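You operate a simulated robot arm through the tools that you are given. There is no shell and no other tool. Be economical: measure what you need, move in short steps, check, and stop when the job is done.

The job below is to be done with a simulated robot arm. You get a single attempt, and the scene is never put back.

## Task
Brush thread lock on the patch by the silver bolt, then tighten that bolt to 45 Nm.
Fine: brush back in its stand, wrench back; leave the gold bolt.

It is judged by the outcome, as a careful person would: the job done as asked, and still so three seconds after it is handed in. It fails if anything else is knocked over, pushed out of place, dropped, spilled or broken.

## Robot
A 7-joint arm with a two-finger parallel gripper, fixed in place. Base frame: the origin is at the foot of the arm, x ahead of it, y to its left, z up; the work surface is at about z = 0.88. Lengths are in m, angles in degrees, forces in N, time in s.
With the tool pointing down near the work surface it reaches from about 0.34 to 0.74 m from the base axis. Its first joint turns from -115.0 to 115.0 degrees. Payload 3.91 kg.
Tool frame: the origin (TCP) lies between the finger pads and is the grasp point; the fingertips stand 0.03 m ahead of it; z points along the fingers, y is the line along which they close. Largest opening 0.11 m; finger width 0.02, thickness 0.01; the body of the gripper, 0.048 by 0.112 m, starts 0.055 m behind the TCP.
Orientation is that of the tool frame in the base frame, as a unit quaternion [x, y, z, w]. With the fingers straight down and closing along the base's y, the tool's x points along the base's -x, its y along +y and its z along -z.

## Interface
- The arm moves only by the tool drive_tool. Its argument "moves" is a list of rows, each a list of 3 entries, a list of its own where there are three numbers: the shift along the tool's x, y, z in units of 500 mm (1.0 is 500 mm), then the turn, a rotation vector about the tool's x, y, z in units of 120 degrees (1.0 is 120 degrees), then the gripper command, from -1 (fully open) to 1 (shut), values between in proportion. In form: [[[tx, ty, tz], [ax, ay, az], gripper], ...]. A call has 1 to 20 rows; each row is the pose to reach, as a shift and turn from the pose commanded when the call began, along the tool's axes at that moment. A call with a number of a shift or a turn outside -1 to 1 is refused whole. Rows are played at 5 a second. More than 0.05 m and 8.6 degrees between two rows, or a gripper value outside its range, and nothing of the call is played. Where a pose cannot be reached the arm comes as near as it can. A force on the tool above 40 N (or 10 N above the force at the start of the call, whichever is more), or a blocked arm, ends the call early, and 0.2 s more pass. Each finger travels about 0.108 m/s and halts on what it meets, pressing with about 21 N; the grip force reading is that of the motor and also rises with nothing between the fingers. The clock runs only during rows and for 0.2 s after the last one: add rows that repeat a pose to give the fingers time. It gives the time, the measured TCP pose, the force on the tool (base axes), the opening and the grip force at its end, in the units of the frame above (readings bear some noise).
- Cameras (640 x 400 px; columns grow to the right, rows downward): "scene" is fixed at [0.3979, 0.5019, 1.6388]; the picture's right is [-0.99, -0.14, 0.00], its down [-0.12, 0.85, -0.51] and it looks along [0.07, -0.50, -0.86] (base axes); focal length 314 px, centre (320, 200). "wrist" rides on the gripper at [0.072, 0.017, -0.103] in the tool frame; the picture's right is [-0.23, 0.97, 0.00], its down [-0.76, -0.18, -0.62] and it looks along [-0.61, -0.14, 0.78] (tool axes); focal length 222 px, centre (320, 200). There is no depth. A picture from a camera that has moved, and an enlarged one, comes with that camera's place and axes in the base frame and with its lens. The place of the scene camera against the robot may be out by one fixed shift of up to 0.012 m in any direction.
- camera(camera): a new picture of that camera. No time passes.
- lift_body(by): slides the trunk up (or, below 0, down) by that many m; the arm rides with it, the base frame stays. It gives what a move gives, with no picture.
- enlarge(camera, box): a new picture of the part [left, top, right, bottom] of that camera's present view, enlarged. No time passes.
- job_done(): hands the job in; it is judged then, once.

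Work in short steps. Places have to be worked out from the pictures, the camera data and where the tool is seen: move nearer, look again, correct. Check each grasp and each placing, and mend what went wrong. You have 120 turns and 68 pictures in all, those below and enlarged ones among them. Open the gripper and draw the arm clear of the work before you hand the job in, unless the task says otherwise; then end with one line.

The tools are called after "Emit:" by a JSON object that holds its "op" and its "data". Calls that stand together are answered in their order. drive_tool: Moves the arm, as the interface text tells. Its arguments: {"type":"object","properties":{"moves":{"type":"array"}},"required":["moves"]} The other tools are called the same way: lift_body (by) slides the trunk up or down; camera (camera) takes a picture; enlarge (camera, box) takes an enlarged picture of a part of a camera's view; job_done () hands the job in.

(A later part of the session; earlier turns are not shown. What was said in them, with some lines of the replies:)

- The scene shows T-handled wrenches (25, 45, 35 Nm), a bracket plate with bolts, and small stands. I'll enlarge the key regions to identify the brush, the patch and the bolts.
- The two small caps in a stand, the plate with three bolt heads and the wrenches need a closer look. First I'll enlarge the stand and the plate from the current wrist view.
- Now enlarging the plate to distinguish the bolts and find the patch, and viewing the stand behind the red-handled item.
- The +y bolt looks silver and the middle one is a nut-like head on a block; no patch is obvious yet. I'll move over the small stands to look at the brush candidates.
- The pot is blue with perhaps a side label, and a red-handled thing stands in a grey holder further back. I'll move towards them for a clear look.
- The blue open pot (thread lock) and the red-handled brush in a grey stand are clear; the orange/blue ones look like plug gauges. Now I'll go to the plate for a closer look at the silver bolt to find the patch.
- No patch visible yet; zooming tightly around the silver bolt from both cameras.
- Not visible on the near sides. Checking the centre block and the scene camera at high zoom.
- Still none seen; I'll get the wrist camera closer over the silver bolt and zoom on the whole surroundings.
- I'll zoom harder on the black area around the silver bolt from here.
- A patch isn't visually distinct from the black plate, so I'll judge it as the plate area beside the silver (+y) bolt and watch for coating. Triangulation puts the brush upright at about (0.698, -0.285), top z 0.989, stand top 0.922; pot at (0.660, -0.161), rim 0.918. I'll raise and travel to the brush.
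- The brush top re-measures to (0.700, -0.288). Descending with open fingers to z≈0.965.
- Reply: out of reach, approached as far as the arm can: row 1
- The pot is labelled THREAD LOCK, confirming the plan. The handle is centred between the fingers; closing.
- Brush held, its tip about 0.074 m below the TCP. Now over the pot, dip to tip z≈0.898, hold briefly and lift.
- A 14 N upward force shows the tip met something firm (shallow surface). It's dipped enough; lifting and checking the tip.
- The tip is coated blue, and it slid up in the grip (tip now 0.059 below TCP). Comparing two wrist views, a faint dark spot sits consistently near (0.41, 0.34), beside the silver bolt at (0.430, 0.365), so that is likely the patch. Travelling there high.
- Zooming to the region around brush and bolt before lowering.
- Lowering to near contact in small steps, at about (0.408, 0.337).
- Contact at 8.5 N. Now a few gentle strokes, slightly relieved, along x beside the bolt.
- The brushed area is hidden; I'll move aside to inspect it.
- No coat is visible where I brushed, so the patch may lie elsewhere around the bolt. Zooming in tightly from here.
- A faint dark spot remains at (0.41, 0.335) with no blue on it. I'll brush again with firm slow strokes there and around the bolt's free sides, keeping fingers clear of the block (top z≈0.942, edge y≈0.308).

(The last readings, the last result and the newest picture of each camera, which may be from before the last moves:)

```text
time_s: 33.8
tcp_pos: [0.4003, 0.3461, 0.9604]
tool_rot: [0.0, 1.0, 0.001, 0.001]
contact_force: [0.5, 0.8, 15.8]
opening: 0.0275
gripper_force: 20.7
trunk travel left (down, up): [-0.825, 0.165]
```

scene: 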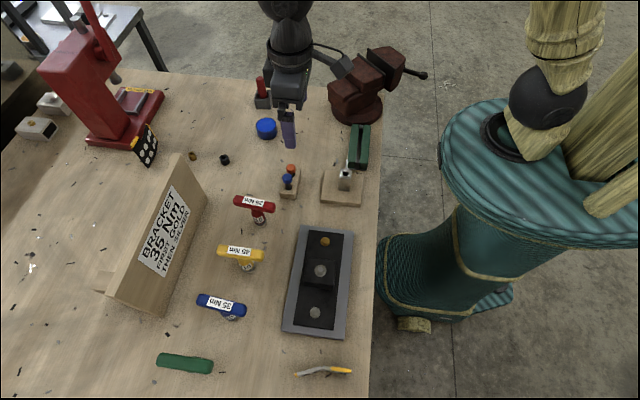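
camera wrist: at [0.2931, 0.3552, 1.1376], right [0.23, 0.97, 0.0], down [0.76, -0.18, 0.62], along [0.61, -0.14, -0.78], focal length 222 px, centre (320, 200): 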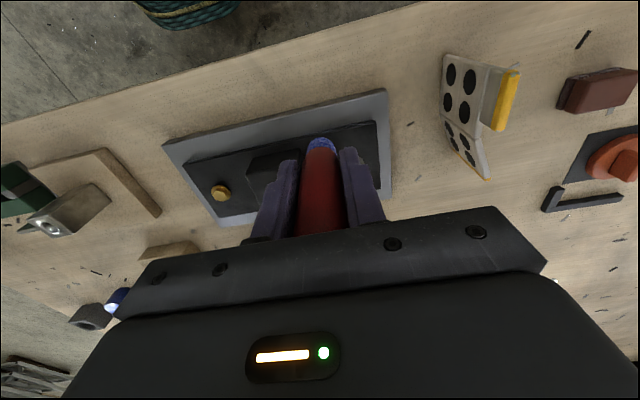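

In contact. Stroking on the -x side and around the spot, then lifting to look.

Emit:
{"op": "drive_tool", "data": {"moves": [[[0, 0.01, 0], [0, 0, 0], 1], [[0, 0.02, 0], [0, 0, 0], 1], [[0, 0.03, 0], [0, 0, 0], 1], [[0, 0.04, 0], [0, 0, 0], 1], [[0, 0.06, 0], [0, 0, 0], 1], [[0, 0.08, 0], [0, 0, 0], 1], [[0, 0.06, 0], [0, 0, 0], 1], [[0, 0.04, 0], [0, 0, 0], 1], [[0, 0.02, 0], [0, 0, 0], 1], [[-0.01, 0, 0], [0, 0, 0], 1], [[-0.02, -0.01, 0], [0, 0, 0], 1], [[-0.03, -0.016, 0], [0, 0, 0], 1], [[-0.02, -0.016, 0], [0, 0, 0], 1], [[-0.01, -0.01, 0], [0, 0, 0], 1], [[0, 0, 0], [0, 0, 0], 1], [[0.01, 0.02, 0], [0, 0, 0], 1]]}}

Emit:
{"op": "drive_tool", "data": {"moves": [[[0, 0, -0.06], [0, 0, 0], 1], [[0, 0, -0.14], [0, 0, 0], 1], [[0, -0.08, -0.2], [0, 0, 0], 1], [[0.02, -0.16, -0.2], [0, 0, 0], 1], [[0.02, -0.25, -0.2], [0, 0, 0], 1], [[0.02, -0.25, -0.2], [0, 0, 0], 1]]}}

Emit:
{"op": "enlarge", "data": {"camera": "scene", "box": [290, 270, 350, 340]}}

Emit:
{"op": "camera", "data": {"camera": "wrist"}}

```text
time_s: 37.2
tcp_pos: [0.395, 0.3558, 0.9603]
tool_rot: [-0.001, 1.0, -0.001, 0.0]
contact_force: [-0.4, -0.2, 3.9]
opening: 0.0269
gripper_force: 20.8
trunk travel left (down, up): [-0.825, 0.165]
```

```text
time_s: 38.6
tcp_pos: [0.3855, 0.2304, 1.0591]
tool_rot: [-0.001, 1.0, -0.001, 0.001]
contact_force: [-0.4, -0.3, -0.7]
opening: 0.027
gripper_force: 21.0
trunk travel left (down, up): [-0.825, 0.165]
```

```text
5.71 times, centred on (320, 305) of scene
camera zoom: at [0.3979, 0.5019, 1.6388], right [-0.99, -0.14, 0.0], down [-0.12, 0.85, -0.51], along [0.07, -0.5, -0.86], focal length 1794 px, centre (320, -400)
```

zoom: 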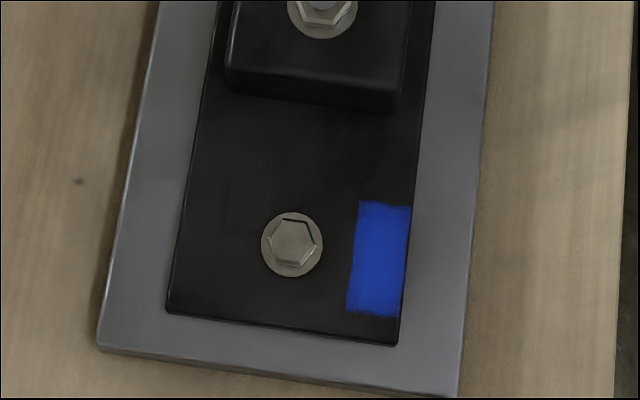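

```text
25 pictures are left
camera wrist: at [0.3117, 0.2467, 1.1628], right [0.23, 0.97, 0.0], down [0.76, -0.18, 0.62], along [0.61, -0.14, -0.78], focal length 222 px, centre (320, 200)
```

wrist: 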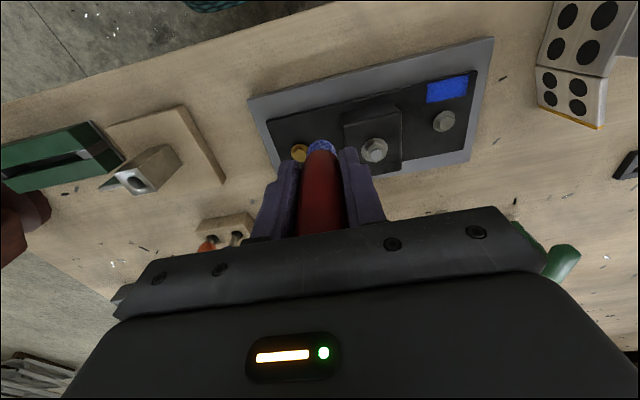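

The patch is revealed, coated blue on the -x side of the silver bolt. Checking how complete it is.

Emit:
{"op": "enlarge", "data": {"camera": "wrist", "box": [410, 60, 490, 120]}}

```text
6.67 times, centred on (450, 90) of wrist
camera zoom: at [0.3117, 0.2467, 1.1628], right [0.23, 0.97, 0.0], down [0.76, -0.18, 0.62], along [0.61, -0.14, -0.78], focal length 1481 px, centre (-547, 933)
```

zoom: 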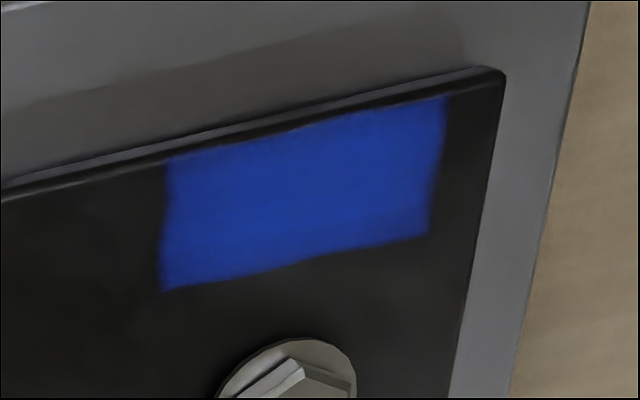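

The patch is fully coated. Returning the brush to its stand: up and back along the same high route.

Emit:
{"op": "drive_tool", "data": {"moves": [[[0, 0, -0.09], [0, 0, 0], 1], [[0, 0, -0.18], [0, 0, 0], 1], [[-0.043, -0.074, -0.18], [0, 0, 0], 1], [[-0.087, -0.149, -0.18], [0, 0, 0], 1], [[-0.13, -0.223, -0.18], [0, 0, 0], 1], [[-0.174, -0.297, -0.18], [0, 0, 0], 1], [[-0.217, -0.371, -0.18], [0, 0, 0], 1], [[-0.26, -0.446, -0.18], [0, 0, 0], 1], [[-0.304, -0.52, -0.18], [0, 0, 0], 1], [[-0.304, -0.52, -0.18], [0, 0, 0], 1]]}}

Emit:
{"op": "drive_tool", "data": {"moves": [[[-0.046, -0.073, 0], [0, 0, 0], 1], [[-0.091, -0.146, 0], [0, 0, 0], 1], [[-0.137, -0.219, 0], [0, 0, 0], 1], [[-0.182, -0.293, 0], [0, 0, 0], 1], [[-0.228, -0.366, 0], [0, 0, 0], 1], [[-0.273, -0.439, 0], [0, 0, 0], 1], [[-0.319, -0.512, 0], [0, 0, 0], 1], [[-0.319, -0.512, 0.08], [0, 0, 0], 1], [[-0.319, -0.512, 0.12], [0, 0, 0], 1], [[-0.319, -0.512, 0.12], [0, 0, 0], 1]]}}

Emit:
{"op": "camera", "data": {"camera": "wrist"}}

Emit:
{"op": "enlarge", "data": {"camera": "scene", "box": [210, 30, 330, 150]}}

```text
time_s: 40.8
tcp_pos: [0.5352, -0.0298, 1.1519]
tool_rot: [0.0, 1.0, -0.001, 0.0]
contact_force: [-0.3, 0.4, -1.2]
opening: 0.027
gripper_force: 20.8
trunk travel left (down, up): [-0.825, 0.165]
```

```text
time_s: 43.0
tcp_pos: [0.6977, -0.2867, 1.0907]
tool_rot: [0.0, 1.0, 0.001, 0.0]
contact_force: [-0.4, 1.0, -0.7]
opening: 0.0269
gripper_force: 21.0
out of reach, approached as far as the arm can: row 7
trunk travel left (down, up): [-0.825, 0.165]
```

```text
23 pictures are left
camera wrist: at [0.6249, -0.2696, 1.1954], right [0.23, 0.97, 0.0], down [0.76, -0.18, 0.62], along [0.61, -0.14, -0.78], focal length 222 px, centre (320, 200)
```

wrist: 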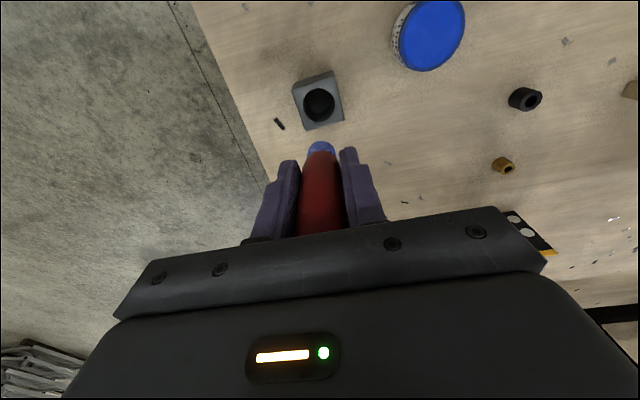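

```text
3.33 times, centred on (270, 90) of scene
camera zoom: at [0.3979, 0.5019, 1.6388], right [-0.99, -0.14, 0.0], down [-0.12, 0.85, -0.51], along [0.07, -0.5, -0.86], focal length 1046 px, centre (487, 567)
```

zoom: 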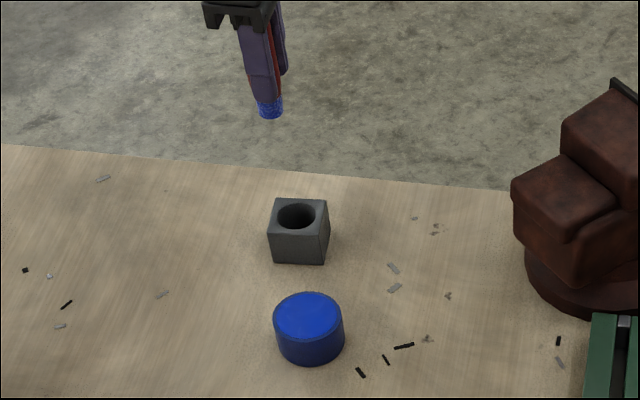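

Hole centre measures (0.697, -0.287); brush tip seems ~5 mm forward of the TCP, so I shift back 5 mm and lower it into the stand.

Emit:
{"op": "drive_tool", "data": {"moves": [[[0.01, 0, 0], [0, 0, 0], 1], [[0.01, 0, 0.08], [0, 0, 0], 1], [[0.01, 0, 0.15], [0, 0, 0], 1], [[0.01, 0, 0.19], [0, 0, 0], 1], [[0.01, 0, 0.23], [0, 0, 0], 1], [[0.008, 0, 0.262], [0, 0, 0], 1], [[0.006, 0, 0.268], [0, 0, 0], 1], [[0.006, 0, 0.268], [0, 0, 0], 1]]}}

Emit:
{"op": "enlarge", "data": {"camera": "scene", "box": [220, 60, 310, 140]}}

```text
time_s: 44.8
tcp_pos: [0.6947, -0.2852, 0.9554]
tool_rot: [0.0, 1.0, 0.0, 0.0]
contact_force: [-0.1, 0.0, -0.9]
opening: 0.0273
gripper_force: 21.5
trunk travel left (down, up): [-0.825, 0.165]
```

```text
5.00 times, centred on (265, 100) of scene
camera zoom: at [0.3979, 0.5019, 1.6388], right [-0.99, -0.14, 0.0], down [-0.12, 0.85, -0.51], along [0.07, -0.5, -0.86], focal length 1569 px, centre (595, 700)
```

zoom: 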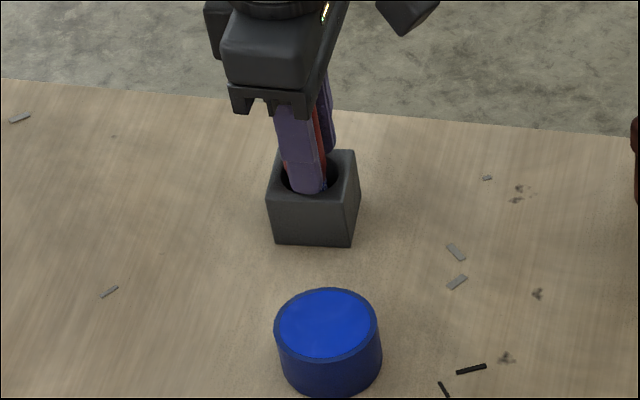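

Brush is in the hole with no contact. I'll raise 3 mm so fingertips surely clear the stand, then open and rise.

Emit:
{"op": "drive_tool", "data": {"moves": [[[0, 0, -0.006], [0, 0, 0], 1], [[0, 0, -0.006], [0, 0, 0], 0.3], [[0, 0, -0.006], [0, 0, 0], 0], [[0, 0, -0.006], [0, 0, 0], -0.4], [[0, 0, -0.006], [0, 0, 0], -0.4], [[0, 0, -0.05], [0, 0, 0], -0.4], [[0, 0, -0.1], [0, 0, 0], -0.4], [[0, 0, -0.18], [0, 0, 0], -0.4], [[0, 0, -0.26], [0, 0, 0], -0.4], [[0, 0, -0.36], [0, 0, 0], -0.4], [[0, 0, -0.36], [0, 0, 0], -0.4]]}}

Emit:
{"op": "enlarge", "data": {"camera": "scene", "box": [210, 50, 330, 150]}}

```text
time_s: 47.2
tcp_pos: [0.6947, -0.285, 1.1363]
tool_rot: [0.0, 1.0, 0.0, 0.0]
contact_force: [-0.4, -0.6, -0.1]
opening: 0.0769
gripper_force: 0.0
trunk travel left (down, up): [-0.825, 0.165]
```

```text
4.00 times, centred on (270, 100) of scene
camera zoom: at [0.3979, 0.5019, 1.6388], right [-0.99, -0.14, 0.0], down [-0.12, 0.85, -0.51], along [0.07, -0.5, -0.86], focal length 1256 px, centre (520, 600)
```

zoom: 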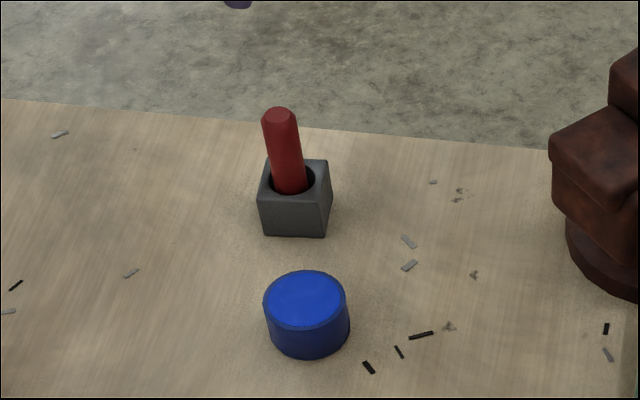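

Brush is back upright in its stand. Next the 45 Nm wrench: triangulated handle centre (0.605, 0.280, 0.983), handle lying along x. Travelling there high.

Emit:
{"op": "drive_tool", "data": {"moves": [[[0.06, 0, -0.028], [0, 0, 0], -0.4], [[0.12, 0.05, -0.028], [0, 0, 0], -0.4], [[0.18, 0.1, -0.028], [0, 0, 0], -0.4], [[0.18, 0.19, -0.028], [0, 0, 0], -0.4], [[0.18, 0.28, -0.028], [0, 0, 0], -0.4], [[0.18, 0.37, -0.028], [0, 0, 0], -0.4], [[0.18, 0.46, -0.028], [0, 0, 0], -0.4], [[0.18, 0.55, -0.028], [0, 0, 0], -0.4], [[0.18, 0.64, -0.028], [0, 0, 0], -0.4], [[0.18, 0.73, -0.028], [0, 0, 0], -0.4], [[0.18, 0.82, -0.028], [0, 0, 0], -0.4], [[0.18, 0.91, -0.028], [0, 0, 0], -0.4], [[0.18, 1.0, -0.028], [0, 0, 0], -0.4]]}}

Emit:
{"op": "drive_tool", "data": {"moves": [[[0, 0.065, 0], [0, 0, 0], -0.4], [[0, 0.13, 0], [0, 0, 0], -0.4], [[0, 0.13, 0], [0, 0, 0], -0.4]]}}

Emit:
{"op": "camera", "data": {"camera": "wrist"}}

```text
time_s: 50.0
tcp_pos: [0.6046, 0.2144, 1.1487]
tool_rot: [-0.001, 1.0, -0.001, -0.001]
contact_force: [0.6, 0.6, 0.3]
opening: 0.0772
gripper_force: 0.1
trunk travel left (down, up): [-0.825, 0.165]
```

```text
time_s: 50.8
tcp_pos: [0.6036, 0.2804, 1.1491]
tool_rot: [0.0, 1.0, 0.0, 0.0]
contact_force: [0.0, 0.4, 0.1]
opening: 0.0769
gripper_force: 0.1
trunk travel left (down, up): [-0.825, 0.165]
```

```text
19 pictures are left
camera wrist: at [0.5311, 0.2966, 1.2533], right [0.23, 0.97, 0.0], down [0.76, -0.18, 0.62], along [0.61, -0.14, -0.78], focal length 222 px, centre (320, 200)
```

wrist: 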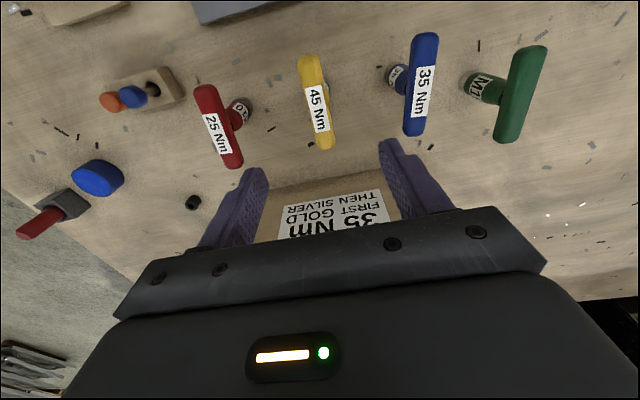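

Handle re-measures at centre (0.606, 0.279), aligned with x. Descending to grip and closing.

Emit:
{"op": "drive_tool", "data": {"moves": [[[-0.005, -0.003, 0.09], [0, 0, 0], -0.4], [[-0.005, -0.003, 0.18], [0, 0, 0], -0.4], [[-0.005, -0.003, 0.25], [0, 0, 0], -0.4], [[-0.005, -0.003, 0.3], [0, 0, 0], -0.4], [[-0.005, -0.003, 0.328], [0, 0, 0], -0.4], [[-0.005, -0.003, 0.328], [0, 0, 0], -0.4]]}}

Emit:
{"op": "camera", "data": {"camera": "wrist"}}

```text
time_s: 52.2
tcp_pos: [0.6061, 0.2778, 0.9854]
tool_rot: [0.0, 1.0, 0.0, 0.0]
contact_force: [-0.5, 0.2, 0.6]
opening: 0.077
gripper_force: 0.1
trunk travel left (down, up): [-0.825, 0.165]
```

```text
18 pictures are left
camera wrist: at [0.5329, 0.2945, 1.089], right [0.23, 0.97, 0.0], down [0.76, -0.18, 0.62], along [0.61, -0.14, -0.78], focal length 222 px, centre (320, 200)
```

wrist: 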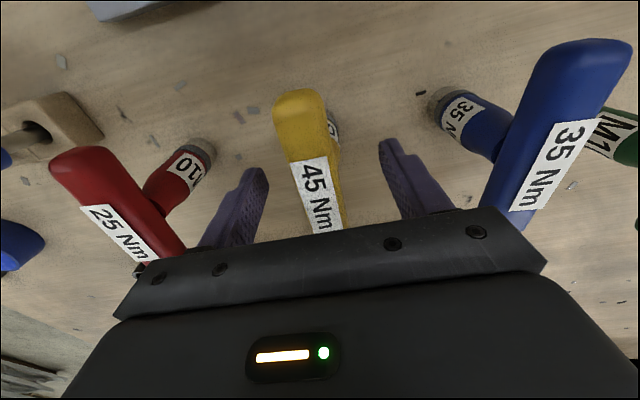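

Handle is between the fingers at y≈0.280. Closing and lifting a little.

Emit:
{"op": "drive_tool", "data": {"moves": [[[0, 0.003, 0], [0, 0, 0], 0], [[0, 0.003, 0], [0, 0, 0], 0.5], [[0, 0.003, 0], [0, 0, 0], 1], [[0, 0.003, 0], [0, 0, 0], 1], [[0, 0.003, 0], [0, 0, 0], 1]]}}

Emit:
{"op": "drive_tool", "data": {"moves": [[[0, 0, -0.03], [0, 0, 0], 1], [[0, 0, -0.08], [0, 0, 0], 1], [[0, 0, -0.16], [0, 0, 0], 1], [[0, 0, -0.24], [0, 0, 0], 1], [[0, 0, -0.24], [0, 0, 0], 1]]}}

Emit:
{"op": "enlarge", "data": {"camera": "scene", "box": [180, 150, 340, 330]}}

```text
time_s: 53.4
tcp_pos: [0.6059, 0.2796, 0.9853]
tool_rot: [0.0, 1.0, 0.0, 0.0]
contact_force: [0.5, -0.7, 0.8]
opening: 0.0294
gripper_force: 20.7
trunk travel left (down, up): [-0.825, 0.165]
```

```text
time_s: 54.6
tcp_pos: [0.6043, 0.2796, 1.1063]
tool_rot: [0.0, 1.0, 0.0, 0.0]
contact_force: [0.7, -1.4, -2.4]
opening: 0.0292
gripper_force: 20.7
trunk travel left (down, up): [-0.825, 0.165]
```

```text
2.22 times, centred on (260, 240) of scene
camera zoom: at [0.3979, 0.5019, 1.6388], right [-0.99, -0.14, 0.0], down [-0.12, 0.85, -0.51], along [0.07, -0.5, -0.86], focal length 698 px, centre (453, 111)
```

zoom: 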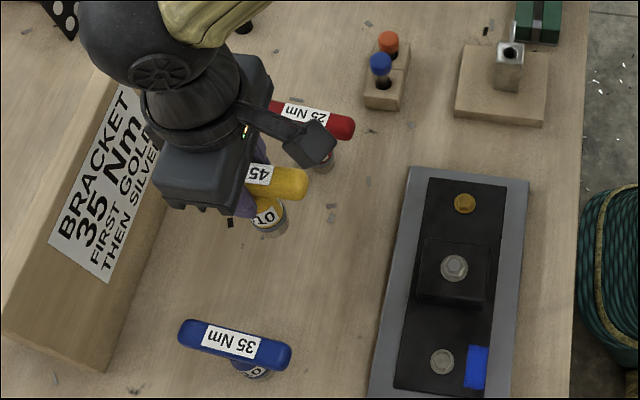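

Wrench is lifted straight (socket ≈0.105 below TCP). Moving -x first, then over the silver bolt.

Emit:
{"op": "drive_tool", "data": {"moves": [[[0.08, 0, 0], [0, 0, 0], 1], [[0.16, 0, 0], [0, 0, 0], 1], [[0.24, 0.03, 0], [0, 0, 0], 1], [[0.3, 0.1, 0], [0, 0, 0], 1], [[0.35, 0.168, 0], [0, 0, 0], 1], [[0.35, 0.168, 0.04], [0, 0, 0], 1], [[0.35, 0.168, 0.08], [0, 0, 0], 1], [[0.35, 0.168, 0.08], [0, 0, 0], 1]]}}

Emit:
{"op": "enlarge", "data": {"camera": "scene", "box": [270, 230, 370, 340]}}

Emit:
{"op": "camera", "data": {"camera": "wrist"}}

```text
time_s: 56.4
tcp_pos: [0.4309, 0.3642, 1.0664]
tool_rot: [0.0, 1.0, 0.0, 0.0]
contact_force: [-0.9, -0.2, -2.7]
opening: 0.0293
gripper_force: 20.9
trunk travel left (down, up): [-0.825, 0.165]
```

```text
3.64 times, centred on (320, 285) of scene
camera zoom: at [0.3979, 0.5019, 1.6388], right [-0.99, -0.14, 0.0], down [-0.12, 0.85, -0.51], along [0.07, -0.5, -0.86], focal length 1141 px, centre (320, -109)
```

zoom: 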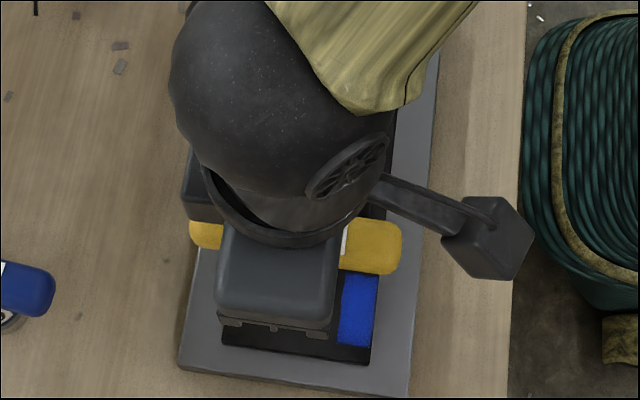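

```text
15 pictures are left
camera wrist: at [0.3579, 0.3799, 1.1708], right [0.23, 0.97, 0.0], down [0.76, -0.18, 0.62], along [0.61, -0.14, -0.78], focal length 222 px, centre (320, 200)
```

wrist: 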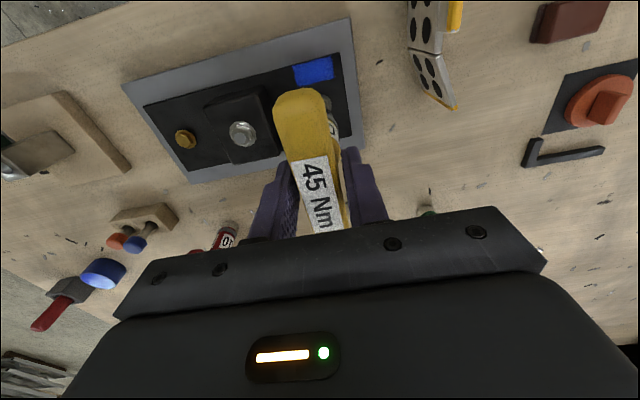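

The bolt is mostly hidden behind the handle; zooming on the socket region.

Emit:
{"op": "enlarge", "data": {"camera": "wrist", "box": [270, 50, 390, 180]}}

```text
3.08 times, centred on (330, 115) of wrist
camera zoom: at [0.3579, 0.3799, 1.1708], right [0.23, 0.97, 0.0], down [0.76, -0.18, 0.62], along [0.61, -0.14, -0.78], focal length 684 px, centre (289, 462)
```

zoom: 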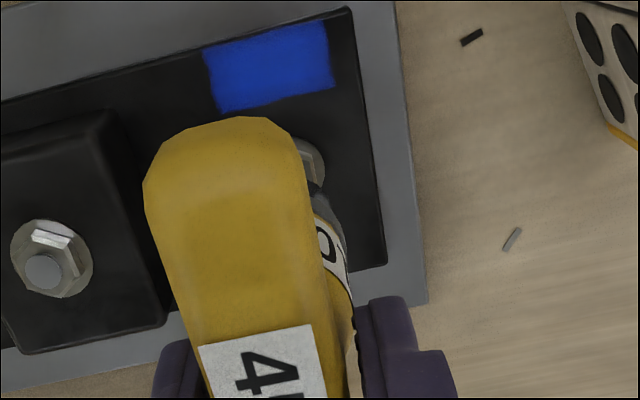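

Predicted bolt and socket projections match the picture, so alignment is good. Lowering slowly onto the bolt.

Emit:
{"op": "drive_tool", "data": {"moves": [[[0.002, 0, 0.04], [0, 0, 0], 1], [[0.002, 0, 0.08], [0, 0, 0], 1], [[0.002, 0, 0.096], [0, 0, 0], 1], [[0.002, 0, 0.104], [0, 0, 0], 1], [[0.002, 0, 0.11], [0, 0, 0], 1], [[0.002, 0, 0.11], [0, 0, 0], 1]]}}

```text
time_s: 57.8
tcp_pos: [0.4317, 0.3649, 1.0119]
tool_rot: [0.001, 1.0, 0.001, 0.002]
contact_force: [-0.6, 0.6, 6.9]
opening: 0.0295
gripper_force: 20.6
trunk travel left (down, up): [-0.825, 0.165]
```

Contact at TCP z 1.012 (socket bottom ≈0.907). Checking seating visually.

Emit:
{"op": "enlarge", "data": {"camera": "wrist", "box": [260, 30, 400, 190]}}

```text
2.50 times, centred on (330, 110) of wrist
camera zoom: at [0.3579, 0.3804, 1.1157], right [0.23, 0.97, 0.0], down [0.76, -0.18, 0.62], along [0.61, -0.14, -0.78], focal length 555 px, centre (295, 425)
```

zoom: 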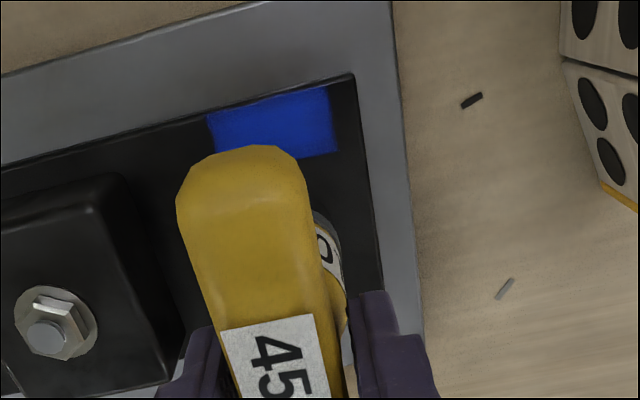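

I'll turn clockwise (positive about tool z) gently, with a slight downward press, so the hex can seat, and watch the readings.

Emit:
{"op": "drive_tool", "data": {"moves": [[[0, 0, 0.001], [0, 0, 0.03], 1], [[0, 0, 0.002], [0, 0, 0.06], 1], [[0, 0, 0.002], [0, 0, 0.09], 1], [[0, 0, 0.002], [0, 0, 0.12], 1], [[0, 0, 0.002], [0, 0, 0.15], 1], [[0, 0, 0.002], [0, 0, 0.18], 1], [[0, 0, 0.002], [0, 0, 0.18], 1]]}}

```text
time_s: 59.4
tcp_pos: [0.43, 0.3628, 1.0106]
tool_rot: [0.188, 0.982, 0.0, 0.0]
contact_force: [2.2, 1.2, 5.9]
opening: 0.0294
gripper_force: 21.1
trunk travel left (down, up): [-0.825, 0.165]
```

Turned 21.6° with a small reaction. Continuing clockwise.

Emit:
{"op": "drive_tool", "data": {"moves": [[[0, 0, 0.001], [0, 0, 0.04], 1], [[0, 0, 0.001], [0, 0, 0.08], 1], [[0, 0, 0.001], [0, 0, 0.12], 1], [[0, 0, 0.001], [0, 0, 0.16], 1], [[0, 0, 0.001], [0, 0, 0.2], 1], [[0, 0, 0.001], [0, 0, 0.24], 1], [[0, 0, 0.001], [0, 0, 0.28], 1], [[0, 0, 0.001], [0, 0, 0.32], 1], [[0, 0, 0.001], [0, 0, 0.32], 1]]}}

Emit:
{"op": "camera", "data": {"camera": "wrist"}}

Emit:
{"op": "enlarge", "data": {"camera": "scene", "box": [260, 230, 380, 350]}}

```text
time_s: 61.4
tcp_pos: [0.432, 0.3634, 1.0088]
tool_rot: [0.5, 0.866, 0.0, 0.0]
contact_force: [-0.7, -0.3, -1.7]
opening: 0.0287
gripper_force: 21.1
trunk travel left (down, up): [-0.825, 0.165]
```

```text
12 pictures are left
camera wrist: at [0.4082, 0.4347, 1.113], right [0.96, 0.29, 0.0], down [0.23, -0.75, 0.62], along [0.18, -0.6, -0.78], focal length 222 px, centre (320, 200)
```

wrist: 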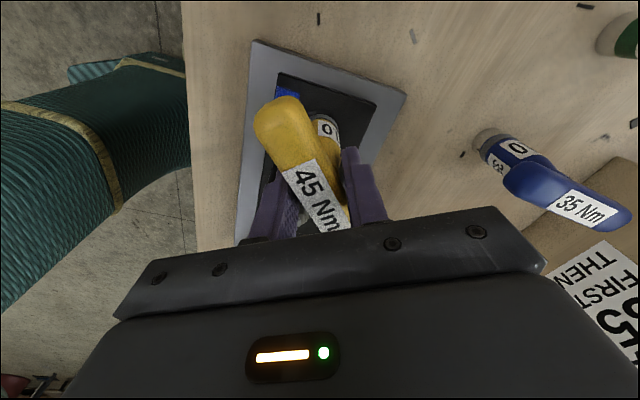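

```text
3.33 times, centred on (320, 290) of scene
camera zoom: at [0.3979, 0.5019, 1.6388], right [-0.99, -0.14, 0.0], down [-0.12, 0.85, -0.51], along [0.07, -0.5, -0.86], focal length 1046 px, centre (320, -100)
```

zoom: 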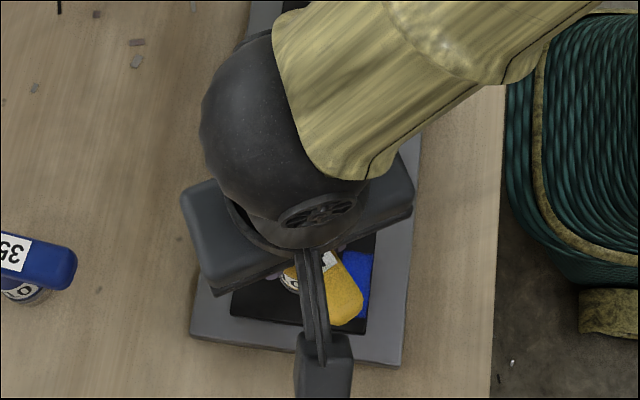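

The upward force vanished, suggesting the socket dropped over the hex. Pressing down slightly to check the seat depth.

Emit:
{"op": "drive_tool", "data": {"moves": [[[0, 0, 0.004], [0, 0, 0], 1], [[0, 0, 0.008], [0, 0, 0], 1], [[0, 0, 0.012], [0, 0, 0], 1], [[0, 0, 0.012], [0, 0, 0], 1]]}}

```text
time_s: 62.4
tcp_pos: [0.4301, 0.3637, 1.0048]
tool_rot: [0.5, 0.866, 0.001, 0.0]
contact_force: [0.8, 2.3, 16.8]
opening: 0.0289
gripper_force: 21.0
trunk travel left (down, up): [-0.825, 0.165]
```

It sank ~7 mm from first contact, so it's seated on the hex. Continuing clockwise from here with light pressure.

Emit:
{"op": "drive_tool", "data": {"moves": [[[0, 0, -0.002], [0, 0, 0.03], 1], [[0, 0, -0.002], [0, 0, 0.06], 1], [[0, 0, -0.002], [0, 0, 0.09], 1], [[0, 0, -0.002], [0, 0, 0.12], 1], [[0, 0, -0.002], [0, 0, 0.15], 1], [[0, 0, -0.002], [0, 0, 0.18], 1], [[0, 0, -0.002], [0, 0, 0.21], 1], [[0, 0, -0.002], [0, 0, 0.25], 1], [[0, 0, -0.002], [0, 0, 0.25], 1]]}}

```text
time_s: 64.4
tcp_pos: [0.4294, 0.3641, 1.0042]
tool_rot: [0.708, 0.706, 0.0, 0.0]
contact_force: [0.3, 1.1, 1.3]
opening: 0.0289
gripper_force: 21.2
trunk travel left (down, up): [-0.825, 0.165]
```

Now at 90° total. Checking the wrench and bolt.

Emit:
{"op": "camera", "data": {"camera": "wrist"}}

```text
10 pictures are left
camera wrist: at [0.4468, 0.4355, 1.1082], right [0.97, -0.23, 0.0], down [-0.18, -0.76, 0.62], along [-0.14, -0.61, -0.78], focal length 222 px, centre (320, 200)
```

wrist: 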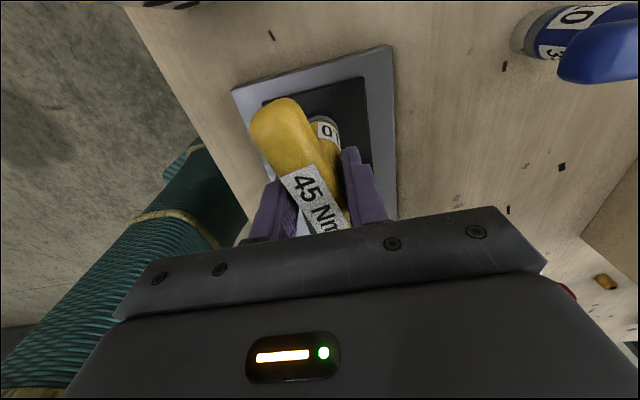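

The handle lags the gripper ~10°, a sign of real resistance while still turning. Continuing further clockwise to see whether it stops.

Emit:
{"op": "drive_tool", "data": {"moves": [[[0, 0, 0], [0, 0, 0.03], 1], [[0, 0, 0], [0, 0, 0.06], 1], [[0, 0, 0], [0, 0, 0.09], 1], [[0, 0, 0], [0, 0, 0.12], 1], [[0, 0, 0], [0, 0, 0.15], 1], [[0, 0, 0], [0, 0, 0.18], 1], [[0, 0, 0], [0, 0, 0.21], 1], [[0, 0, 0], [0, 0, 0.25], 1], [[0, 0, 0], [0, 0, 0.25], 1]]}}

Emit:
{"op": "camera", "data": {"camera": "wrist"}}

```text
time_s: 66.4
tcp_pos: [0.43, 0.3641, 1.0037]
tool_rot: [0.866, 0.5, 0.0, 0.0]
contact_force: [0.5, 0.7, 1.2]
opening: 0.029
gripper_force: 20.8
trunk travel left (down, up): [-0.825, 0.165]
```

```text
9 pictures are left
camera wrist: at [0.4804, 0.4172, 1.1081], right [0.73, -0.68, 0.0], down [-0.53, -0.57, 0.62], along [-0.43, -0.46, -0.78], focal length 222 px, centre (320, 200)
```

wrist: 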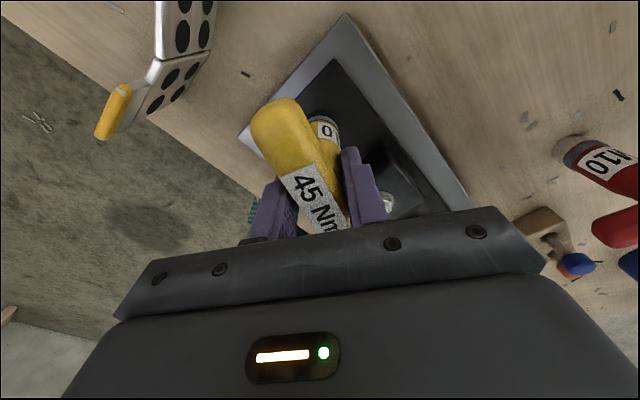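

The lag is steady at ~10°, so the wrench follows the gripper at 120°. Zooming for any click indicator and the bolt state.

Emit:
{"op": "enlarge", "data": {"camera": "wrist", "box": [240, 80, 400, 230]}}

```text
2.67 times, centred on (320, 155) of wrist
camera zoom: at [0.4804, 0.4172, 1.1081], right [0.73, -0.68, 0.0], down [-0.53, -0.57, 0.62], along [-0.43, -0.46, -0.78], focal length 592 px, centre (320, 320)
```

zoom: 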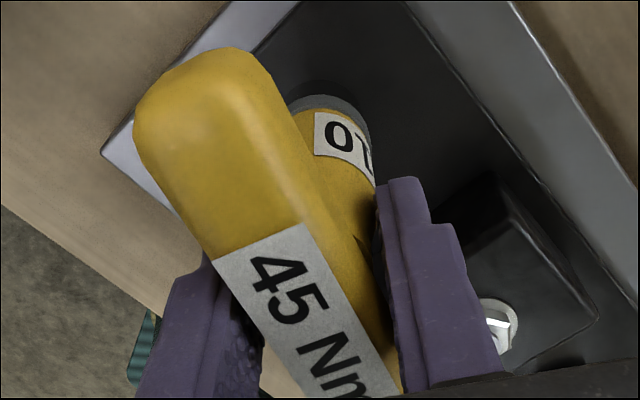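

No indicator visible. Since the wrench is preset, I'll continue clockwise a further 60° to make sure its torque is reached, watching for changes.

Emit:
{"op": "drive_tool", "data": {"moves": [[[0, 0, 0], [0, 0, 0.04], 1], [[0, 0, 0], [0, 0, 0.08], 1], [[0, 0, 0], [0, 0, 0.12], 1], [[0, 0, 0], [0, 0, 0.16], 1], [[0, 0, 0], [0, 0, 0.2], 1], [[0, 0, 0], [0, 0, 0.24], 1], [[0, 0, 0], [0, 0, 0.28], 1], [[0, 0, 0], [0, 0, 0.32], 1], [[0, 0, 0], [0, 0, 0.36], 1], [[0, 0, 0], [0, 0, 0.4], 1], [[0, 0, 0], [0, 0, 0.44], 1], [[0, 0, 0], [0, 0, 0.48], 1], [[0, 0, 0], [0, 0, 0.48], 1]]}}

```text
time_s: 69.2
tcp_pos: [0.4312, 0.3634, 1.0049]
tool_rot: [1.0, 0.02, 0.0, 0.0]
contact_force: [-0.6, 0.2, -3.2]
opening: 0.0287
gripper_force: 21.0
trunk travel left (down, up): [-0.825, 0.165]
```

At ~178°, no blockage. One picture to compare the handle lag.

Emit:
{"op": "camera", "data": {"camera": "wrist"}}

```text
7 pictures are left
camera wrist: at [0.5031, 0.3491, 1.1083], right [-0.19, -0.98, 0.0], down [-0.77, 0.15, 0.62], along [-0.61, 0.12, -0.78], focal length 222 px, centre (320, 200)
```

wrist: 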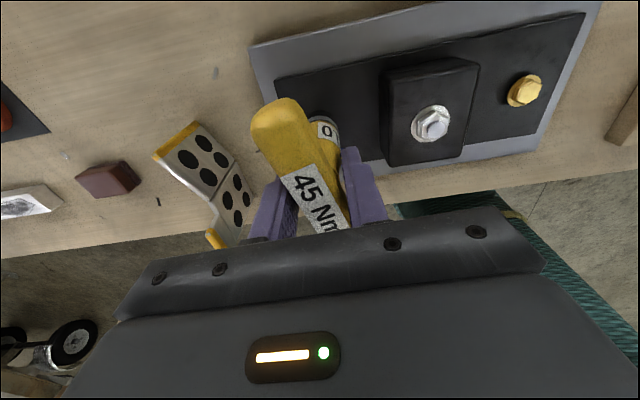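

Lag unchanged, wrench smoothly turned ~167°. I'll lift off, rotate the gripper back in the air so the handle is along x again, then inspect the bolt.

Emit:
{"op": "drive_tool", "data": {"moves": [[[0, 0, -0.04], [0, 0, 0], 1], [[0, 0, -0.1], [0, 0, 0], 1], [[0, 0, -0.17], [0, 0, 0], 1], [[0, 0, -0.22], [0, 0, 0], 1], [[0, 0, -0.22], [0, 0, 0], 1]]}}

Emit:
{"op": "enlarge", "data": {"camera": "wrist", "box": [240, 50, 480, 230]}}

```text
time_s: 70.4
tcp_pos: [0.43, 0.364, 1.1142]
tool_rot: [1.0, 0.021, 0.0, 0.0]
contact_force: [0.1, 0.1, -2.4]
opening: 0.0287
gripper_force: 20.5
trunk travel left (down, up): [-0.825, 0.165]
```

```text
2.22 times, centred on (360, 140) of wrist
camera zoom: at [0.5025, 0.3499, 1.2171], right [-0.19, -0.98, 0.0], down [-0.77, 0.15, 0.62], along [-0.61, 0.12, -0.78], focal length 494 px, centre (231, 333)
```

zoom: 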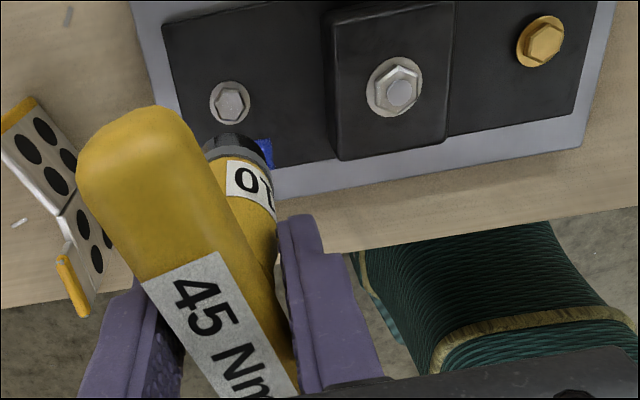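

Bolt is now free of the wrench. Rotating the gripper back in air (two calls).

Emit:
{"op": "drive_tool", "data": {"moves": [[[0, 0, 0], [0, 0, -0.063], 1], [[0, 0, 0], [0, 0, -0.127], 1], [[0, 0, 0], [0, 0, -0.19], 1], [[0, 0, 0], [0, 0, -0.253], 1], [[0, 0, 0], [0, 0, -0.316], 1], [[0, 0, 0], [0, 0, -0.38], 1], [[0, 0, 0], [0, 0, -0.443], 1], [[0, 0, 0], [0, 0, -0.506], 1], [[0, 0, 0], [0, 0, -0.57], 1], [[0, 0, 0], [0, 0, -0.633], 1], [[0, 0, 0], [0, 0, -0.696], 1]]}}

Emit:
{"op": "drive_tool", "data": {"moves": [[[0, 0, 0], [0, 0, -0.063], 1], [[0, 0, 0], [0, 0, -0.127], 1], [[0, 0, 0], [0, 0, -0.19], 1], [[0, 0, 0], [0, 0, -0.253], 1], [[0, 0, 0], [0, 0, -0.316], 1], [[0, 0, 0], [0, 0, -0.38], 1], [[0, 0, 0], [0, 0, -0.443], 1], [[0, 0, 0], [0, 0, -0.506], 1], [[0, 0, 0], [0, 0, -0.57], 1], [[0, 0, 0], [0, 0, -0.633], 1], [[0, 0, 0], [0, 0, -0.696], 1], [[0, 0, 0], [0, 0, -0.696], 1]]}}

```text
time_s: 72.8
tcp_pos: [0.4314, 0.3633, 1.1162]
tool_rot: [0.731, 0.682, -0.001, 0.0]
contact_force: [-0.3, -1.1, -2.8]
opening: 0.0292
gripper_force: 21.0
trunk travel left (down, up): [-0.825, 0.165]
```

```text
time_s: 75.4
tcp_pos: [0.4308, 0.3643, 1.115]
tool_rot: [0.091, 0.996, 0.0, 0.0]
contact_force: [1.0, -0.1, -3.5]
opening: 0.0291
gripper_force: 21.4
trunk travel left (down, up): [-0.825, 0.165]
```

Yaw is 10.4°, so the handle should be along x. Moving above the wrench's home spot and checking the bolt from the scene camera.

Emit:
{"op": "drive_tool", "data": {"moves": [[[-0.075, -0.021, -0.02], [0, 0, 0], 1], [[-0.15, -0.042, -0.02], [0, 0, 0], 1], [[-0.225, -0.062, -0.02], [0, 0, 0], 1], [[-0.3, -0.083, -0.02], [0, 0, 0], 1], [[-0.375, -0.103, -0.02], [0, 0, 0], 1], [[-0.375, -0.103, -0.02], [0, 0, 0], 1]]}}

Emit:
{"op": "enlarge", "data": {"camera": "scene", "box": [290, 280, 345, 335]}}

```text
time_s: 76.8
tcp_pos: [0.6028, 0.2775, 1.1254]
tool_rot: [0.092, 0.996, 0.0, -0.001]
contact_force: [-0.3, -0.8, -2.9]
opening: 0.029
gripper_force: 20.7
trunk travel left (down, up): [-0.825, 0.165]
```

```text
7.27 times, centred on (318, 308) of scene
camera zoom: at [0.3979, 0.5019, 1.6388], right [-0.99, -0.14, 0.0], down [-0.12, 0.85, -0.51], along [0.07, -0.5, -0.86], focal length 2283 px, centre (338, -582)
```

zoom: 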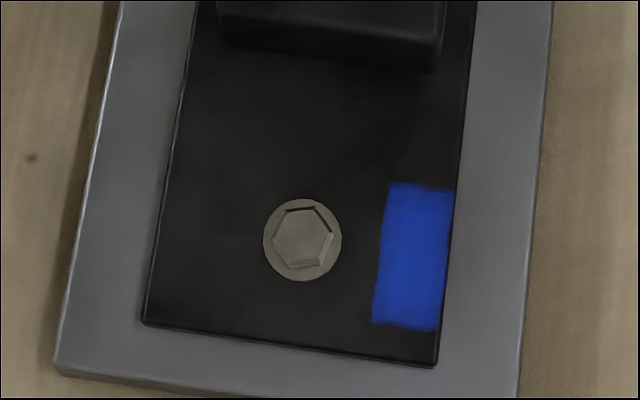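

The bolt has clearly turned (about 45° mod 60°), but since 60→178° of gripper turn is nearly two hex steps, I can't tell whether it had already stopped at the click. I'll re-seat at the matching angle and turn by a non-multiple of 60° to verify it no longer moves.

Emit:
{"op": "drive_tool", "data": {"moves": [[[0.075, 0.021, 0], [0, 0, 0], 1], [[0.15, 0.042, 0], [0, 0, 0], 1], [[0.225, 0.065, 0], [0, 0, 0], 1], [[0.3, 0.087, 0], [0, 0, 0], 1], [[0.371, 0.108, 0], [0, 0, 0], 1], [[0.371, 0.108, 0], [0, 0, 0.06], 1], [[0.371, 0.108, 0], [0, 0, 0.12], 1], [[0.371, 0.108, 0], [0, 0, 0.18], 1], [[0.371, 0.108, 0], [0, 0, 0.25], 1], [[0.371, 0.108, 0], [0, 0, 0.32], 1], [[0.371, 0.108, 0], [0, 0, 0.392], 1], [[0.371, 0.108, 0], [0, 0, 0.392], 1]]}}

Emit:
{"op": "drive_tool", "data": {"moves": [[[0, 0, 0.08], [0, 0, 0], 1], [[0, 0, 0.16], [0, 0, 0], 1], [[0, 0, 0.2], [0, 0, 0], 1], [[0, 0, 0.22], [0, 0, 0], 1], [[0, 0, 0.23], [0, 0, 0], 1], [[0, 0, 0.238], [0, 0, 0], 1], [[0, 0, 0.238], [0, 0, 0], 1]]}}

```text
time_s: 79.4
tcp_pos: [0.4332, 0.3653, 1.1252]
tool_rot: [0.483, 0.876, 0.0, 0.0]
contact_force: [0.6, 0.4, -2.7]
opening: 0.0291
gripper_force: 21.0
trunk travel left (down, up): [-0.825, 0.165]
```

```text
time_s: 81.0
tcp_pos: [0.4331, 0.3663, 1.004]
tool_rot: [0.482, 0.876, -0.001, 0.0]
contact_force: [-4.9, -2.2, -3.8]
opening: 0.0289
gripper_force: 20.9
trunk travel left (down, up): [-0.825, 0.165]
```

Side forces show the socket is around the bolt head. Centering by ~4 mm and turning 40° clockwise with a light press.

Emit:
{"op": "drive_tool", "data": {"moves": [[[0, -0.007, 0.002], [0, 0, 0], 1], [[0, -0.007, 0.004], [0, 0, 0], 1], [[0, -0.007, 0.004], [0, 0, 0.04], 1], [[0, -0.007, 0.004], [0, 0, 0.08], 1], [[0, -0.007, 0.004], [0, 0, 0.12], 1], [[0, -0.007, 0.004], [0, 0, 0.16], 1], [[0, -0.007, 0.004], [0, 0, 0.2], 1], [[0, -0.007, 0.004], [0, 0, 0.24], 1], [[0, -0.007, 0.004], [0, 0, 0.28], 1], [[0, -0.007, 0.004], [0, 0, 0.333], 1], [[0, -0.007, 0.004], [0, 0, 0.333], 1]]}}

Emit:
{"op": "camera", "data": {"camera": "wrist"}}

```text
time_s: 83.4
tcp_pos: [0.4294, 0.3639, 1.0044]
tool_rot: [0.753, 0.658, 0.0, 0.001]
contact_force: [-1.7, 0.3, 8.0]
opening: 0.029
gripper_force: 20.9
trunk travel left (down, up): [-0.825, 0.165]
```

```text
4 pictures are left
camera wrist: at [0.4551, 0.4328, 1.1082], right [0.94, -0.35, 0.0], down [-0.28, -0.73, 0.62], along [-0.22, -0.58, -0.78], focal length 222 px, centre (320, 200)
```

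wrist: 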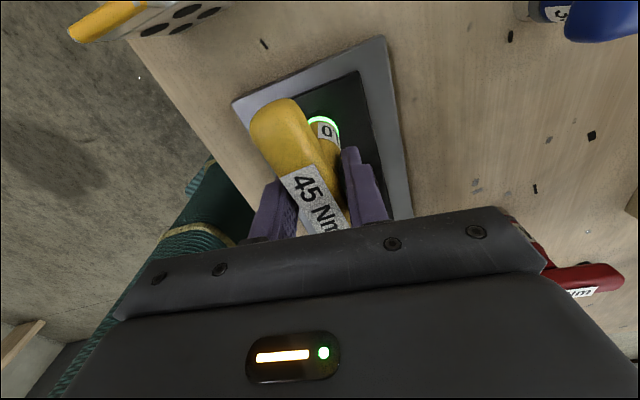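

A ring on the wrench is now lit green: the 45 Nm click is reached. Stop turning; lift straight off and rotate back in the air.

Emit:
{"op": "drive_tool", "data": {"moves": [[[0, 0, -0.04], [0, 0, 0], 1], [[0, 0, -0.1], [0, 0, 0], 1], [[0, 0, -0.17], [0, 0, 0], 1], [[0, 0, -0.244], [0, 0, 0], 1], [[0, 0, -0.244], [0, 0, -0.066], 1], [[0, 0, -0.244], [0, 0, -0.132], 1], [[0, 0, -0.244], [0, 0, -0.198], 1], [[0, 0, -0.244], [0, 0, -0.264], 1], [[0, 0, -0.244], [0, 0, -0.33], 1], [[0, 0, -0.244], [0, 0, -0.396], 1], [[0, 0, -0.244], [0, 0, -0.462], 1], [[0, 0, -0.244], [0, 0, -0.528], 1], [[0, 0, -0.244], [0, 0, -0.594], 1], [[0, 0, -0.244], [0, 0, -0.66], 1], [[0, 0, -0.244], [0, 0, -0.725], 1], [[0, 0, -0.244], [0, 0, -0.725], 1]]}}

```text
time_s: 86.8
tcp_pos: [0.4308, 0.3646, 1.1255]
tool_rot: [0.091, 0.996, 0.0, 0.0]
contact_force: [0.0, -0.9, -2.9]
opening: 0.029
gripper_force: 20.7
trunk travel left (down, up): [-0.825, 0.165]
```

Moving above the wrench's home spot and partly down.

Emit:
{"op": "drive_tool", "data": {"moves": [[[-0.077, -0.02, 0], [0, 0, 0], 1], [[-0.153, -0.04, 0], [0, 0, 0], 1], [[-0.23, -0.06, 0], [0, 0, 0], 1], [[-0.306, -0.08, 0], [0, 0, 0], 1], [[-0.381, -0.099, 0], [0, 0, 0], 1], [[-0.381, -0.099, 0], [0, 0, 0], 1], [[-0.381, -0.099, 0.08], [0, 0, 0], 1], [[-0.381, -0.099, 0.16], [0, 0, 0], 1], [[-0.381, -0.099, 0.21], [0, 0, 0], 1], [[-0.381, -0.099, 0.24], [0, 0, 0], 1], [[-0.381, -0.099, 0.24], [0, 0, 0], 1]]}}

Emit:
{"op": "camera", "data": {"camera": "wrist"}}

```text
time_s: 89.2
tcp_pos: [0.6092, 0.28, 1.006]
tool_rot: [0.092, 0.996, 0.0, 0.0]
contact_force: [-0.3, -0.1, -3.4]
opening: 0.029
gripper_force: 20.7
trunk travel left (down, up): [-0.825, 0.165]
```

```text
3 pictures are left
camera wrist: at [0.5403, 0.3094, 1.1105], right [0.4, 0.92, 0.0], down [0.72, -0.31, 0.62], along [0.57, -0.25, -0.78], focal length 222 px, centre (320, 200)
```

wrist: 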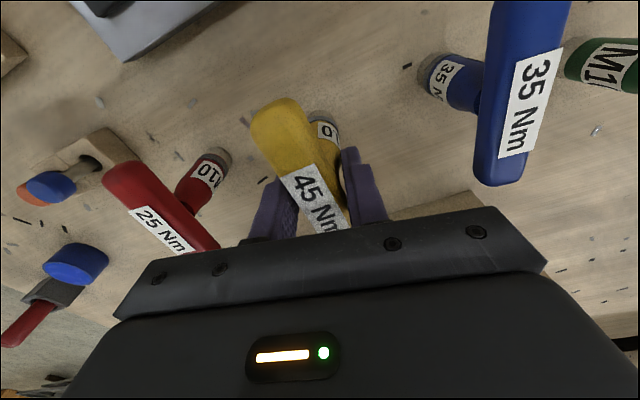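

Well placed between its neighbours. Lowering gently toward the table.

Emit:
{"op": "drive_tool", "data": {"moves": [[[0.006, 0, 0.015], [0, 0, 0], 1], [[0.006, 0, 0.03], [0, 0, 0], 1], [[0.006, 0, 0.038], [0, 0, 0], 1], [[0.006, 0, 0.042], [0, 0, 0], 1], [[0.006, 0, 0.042], [0, 0, 0], 1]]}}

```text
time_s: 90.4
tcp_pos: [0.6053, 0.2822, 0.9847]
tool_rot: [0.093, 0.996, 0.0, 0.0]
contact_force: [-0.2, -0.3, -2.9]
opening: 0.0287
gripper_force: 21.2
trunk travel left (down, up): [-0.825, 0.165]
```

No contact yet; the wrench slid up a bit in the grip. Lowering in small steps.

Emit:
{"op": "drive_tool", "data": {"moves": [[[0, 0, 0.003], [0, 0, 0], 1], [[0, 0, 0.006], [0, 0, 0], 1], [[0, 0, 0.006], [0, 0, 0], 1]]}}

Emit:
{"op": "drive_tool", "data": {"moves": [[[0, 0, 0.002], [0, 0, 0], 1], [[0, 0, 0.004], [0, 0, 0], 1], [[0, 0, 0.004], [0, 0, 0], 1]]}}

```text
time_s: 91.2
tcp_pos: [0.605, 0.2804, 0.9817]
tool_rot: [0.092, 0.996, 0.0, 0.0]
contact_force: [0.4, -0.3, -2.1]
opening: 0.0287
gripper_force: 20.9
trunk travel left (down, up): [-0.825, 0.165]
```

```text
time_s: 92.0
tcp_pos: [0.6064, 0.2809, 0.9787]
tool_rot: [0.092, 0.996, 0.0, 0.0]
contact_force: [-0.2, -0.5, -2.8]
opening: 0.0288
gripper_force: 21.1
trunk travel left (down, up): [-0.825, 0.165]
```

Still hanging; continuing down in 2 mm increments.

Emit:
{"op": "drive_tool", "data": {"moves": [[[0, 0, 0.002], [0, 0, 0], 1], [[0, 0, 0.004], [0, 0, 0], 1], [[0, 0, 0.004], [0, 0, 0], 1]]}}

Emit:
{"op": "drive_tool", "data": {"moves": [[[0, 0, 0.002], [0, 0, 0], 1], [[0, 0, 0.004], [0, 0, 0], 1], [[0, 0, 0.004], [0, 0, 0], 1]]}}

```text
time_s: 92.8
tcp_pos: [0.6049, 0.2812, 0.978]
tool_rot: [0.093, 0.996, 0.001, 0.001]
contact_force: [1.4, -1.5, 5.0]
opening: 0.0287
gripper_force: 21.4
trunk travel left (down, up): [-0.825, 0.165]
```

```text
time_s: 93.6
tcp_pos: [0.604, 0.2803, 0.9777]
tool_rot: [0.091, 0.996, 0.001, 0.002]
contact_force: [4.5, -0.4, 15.7]
opening: 0.0292
gripper_force: 21.2
trunk travel left (down, up): [-0.825, 0.165]
```

Socket rests on the table. Easing the pressure, opening gently and rising straight up.

Emit:
{"op": "drive_tool", "data": {"moves": [[[0, 0, -0.004], [0, 0, 0], 1], [[0, 0, -0.004], [0, 0, 0], 1], [[0, 0, -0.004], [0, 0, 0], 0.4], [[0, 0, -0.004], [0, 0, 0], 0.2], [[0, 0, -0.004], [0, 0, 0], -0.1], [[0, 0, -0.004], [0, 0, 0], -0.4], [[0, 0, -0.004], [0, 0, 0], -0.4], [[0, 0, -0.06], [0, 0, 0], -0.4], [[0, 0, -0.14], [0, 0, 0], -0.4], [[0, 0, -0.22], [0, 0, 0], -0.4], [[0, 0, -0.3], [0, 0, 0], -0.4], [[0, 0, -0.38], [0, 0, 0], -0.4], [[0, 0, -0.38], [0, 0, 0], -0.4]]}}

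Emit:
{"op": "drive_tool", "data": {"moves": [[[0.07, -0.07, 0], [0, 0, 0], -0.4], [[0.13, -0.14, 0], [0, 0, 0], -0.4], [[0.2, -0.21, 0], [0, 0, 0], -0.4], [[0.26, -0.28, 0], [0, 0, 0], -1], [[0.26, -0.36, 0], [0, 0, 0], -1], [[0.26, -0.44, 0], [0, 0, 0], -1], [[0.26, -0.44, 0], [0, 0, 0], -1]]}}

Emit:
{"op": "camera", "data": {"camera": "scene"}}

```text
time_s: 96.4
tcp_pos: [0.605, 0.2805, 1.1654]
tool_rot: [0.092, 0.996, 0.0, 0.0]
contact_force: [0.4, 0.3, 0.4]
opening: 0.077
gripper_force: 0.2
trunk travel left (down, up): [-0.825, 0.165]
```

```text
time_s: 98.0
tcp_pos: [0.4384, 0.088, 1.1667]
tool_rot: [0.091, 0.996, -0.001, 0.0]
contact_force: [-0.1, 0.8, 0.5]
opening: 0.1099
gripper_force: 0.2
trunk travel left (down, up): [-0.825, 0.165]
```

```text
2 pictures are left
```

scene: 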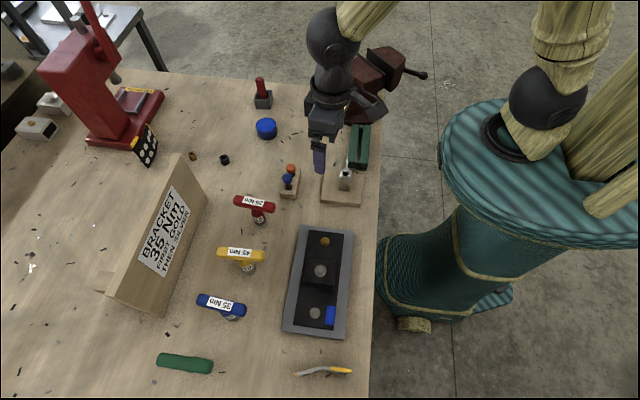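

Everything is back in place: the brush is in its stand, the 45 Nm wrench is upright at its home spot, the patch is coated, the gold bolt is untouched, and the arm is clear. Handing in.

Emit:
{"op": "job_done", "data": {}}

```text
The job is handed in.
```

I coated the patch by the silver bolt with thread lock, then tightened that bolt with the 45 Nm wrench until its ring lit green, which I took as the 45 Nm signal; brush and wrench are back in place, and the gold bolt is untouched.
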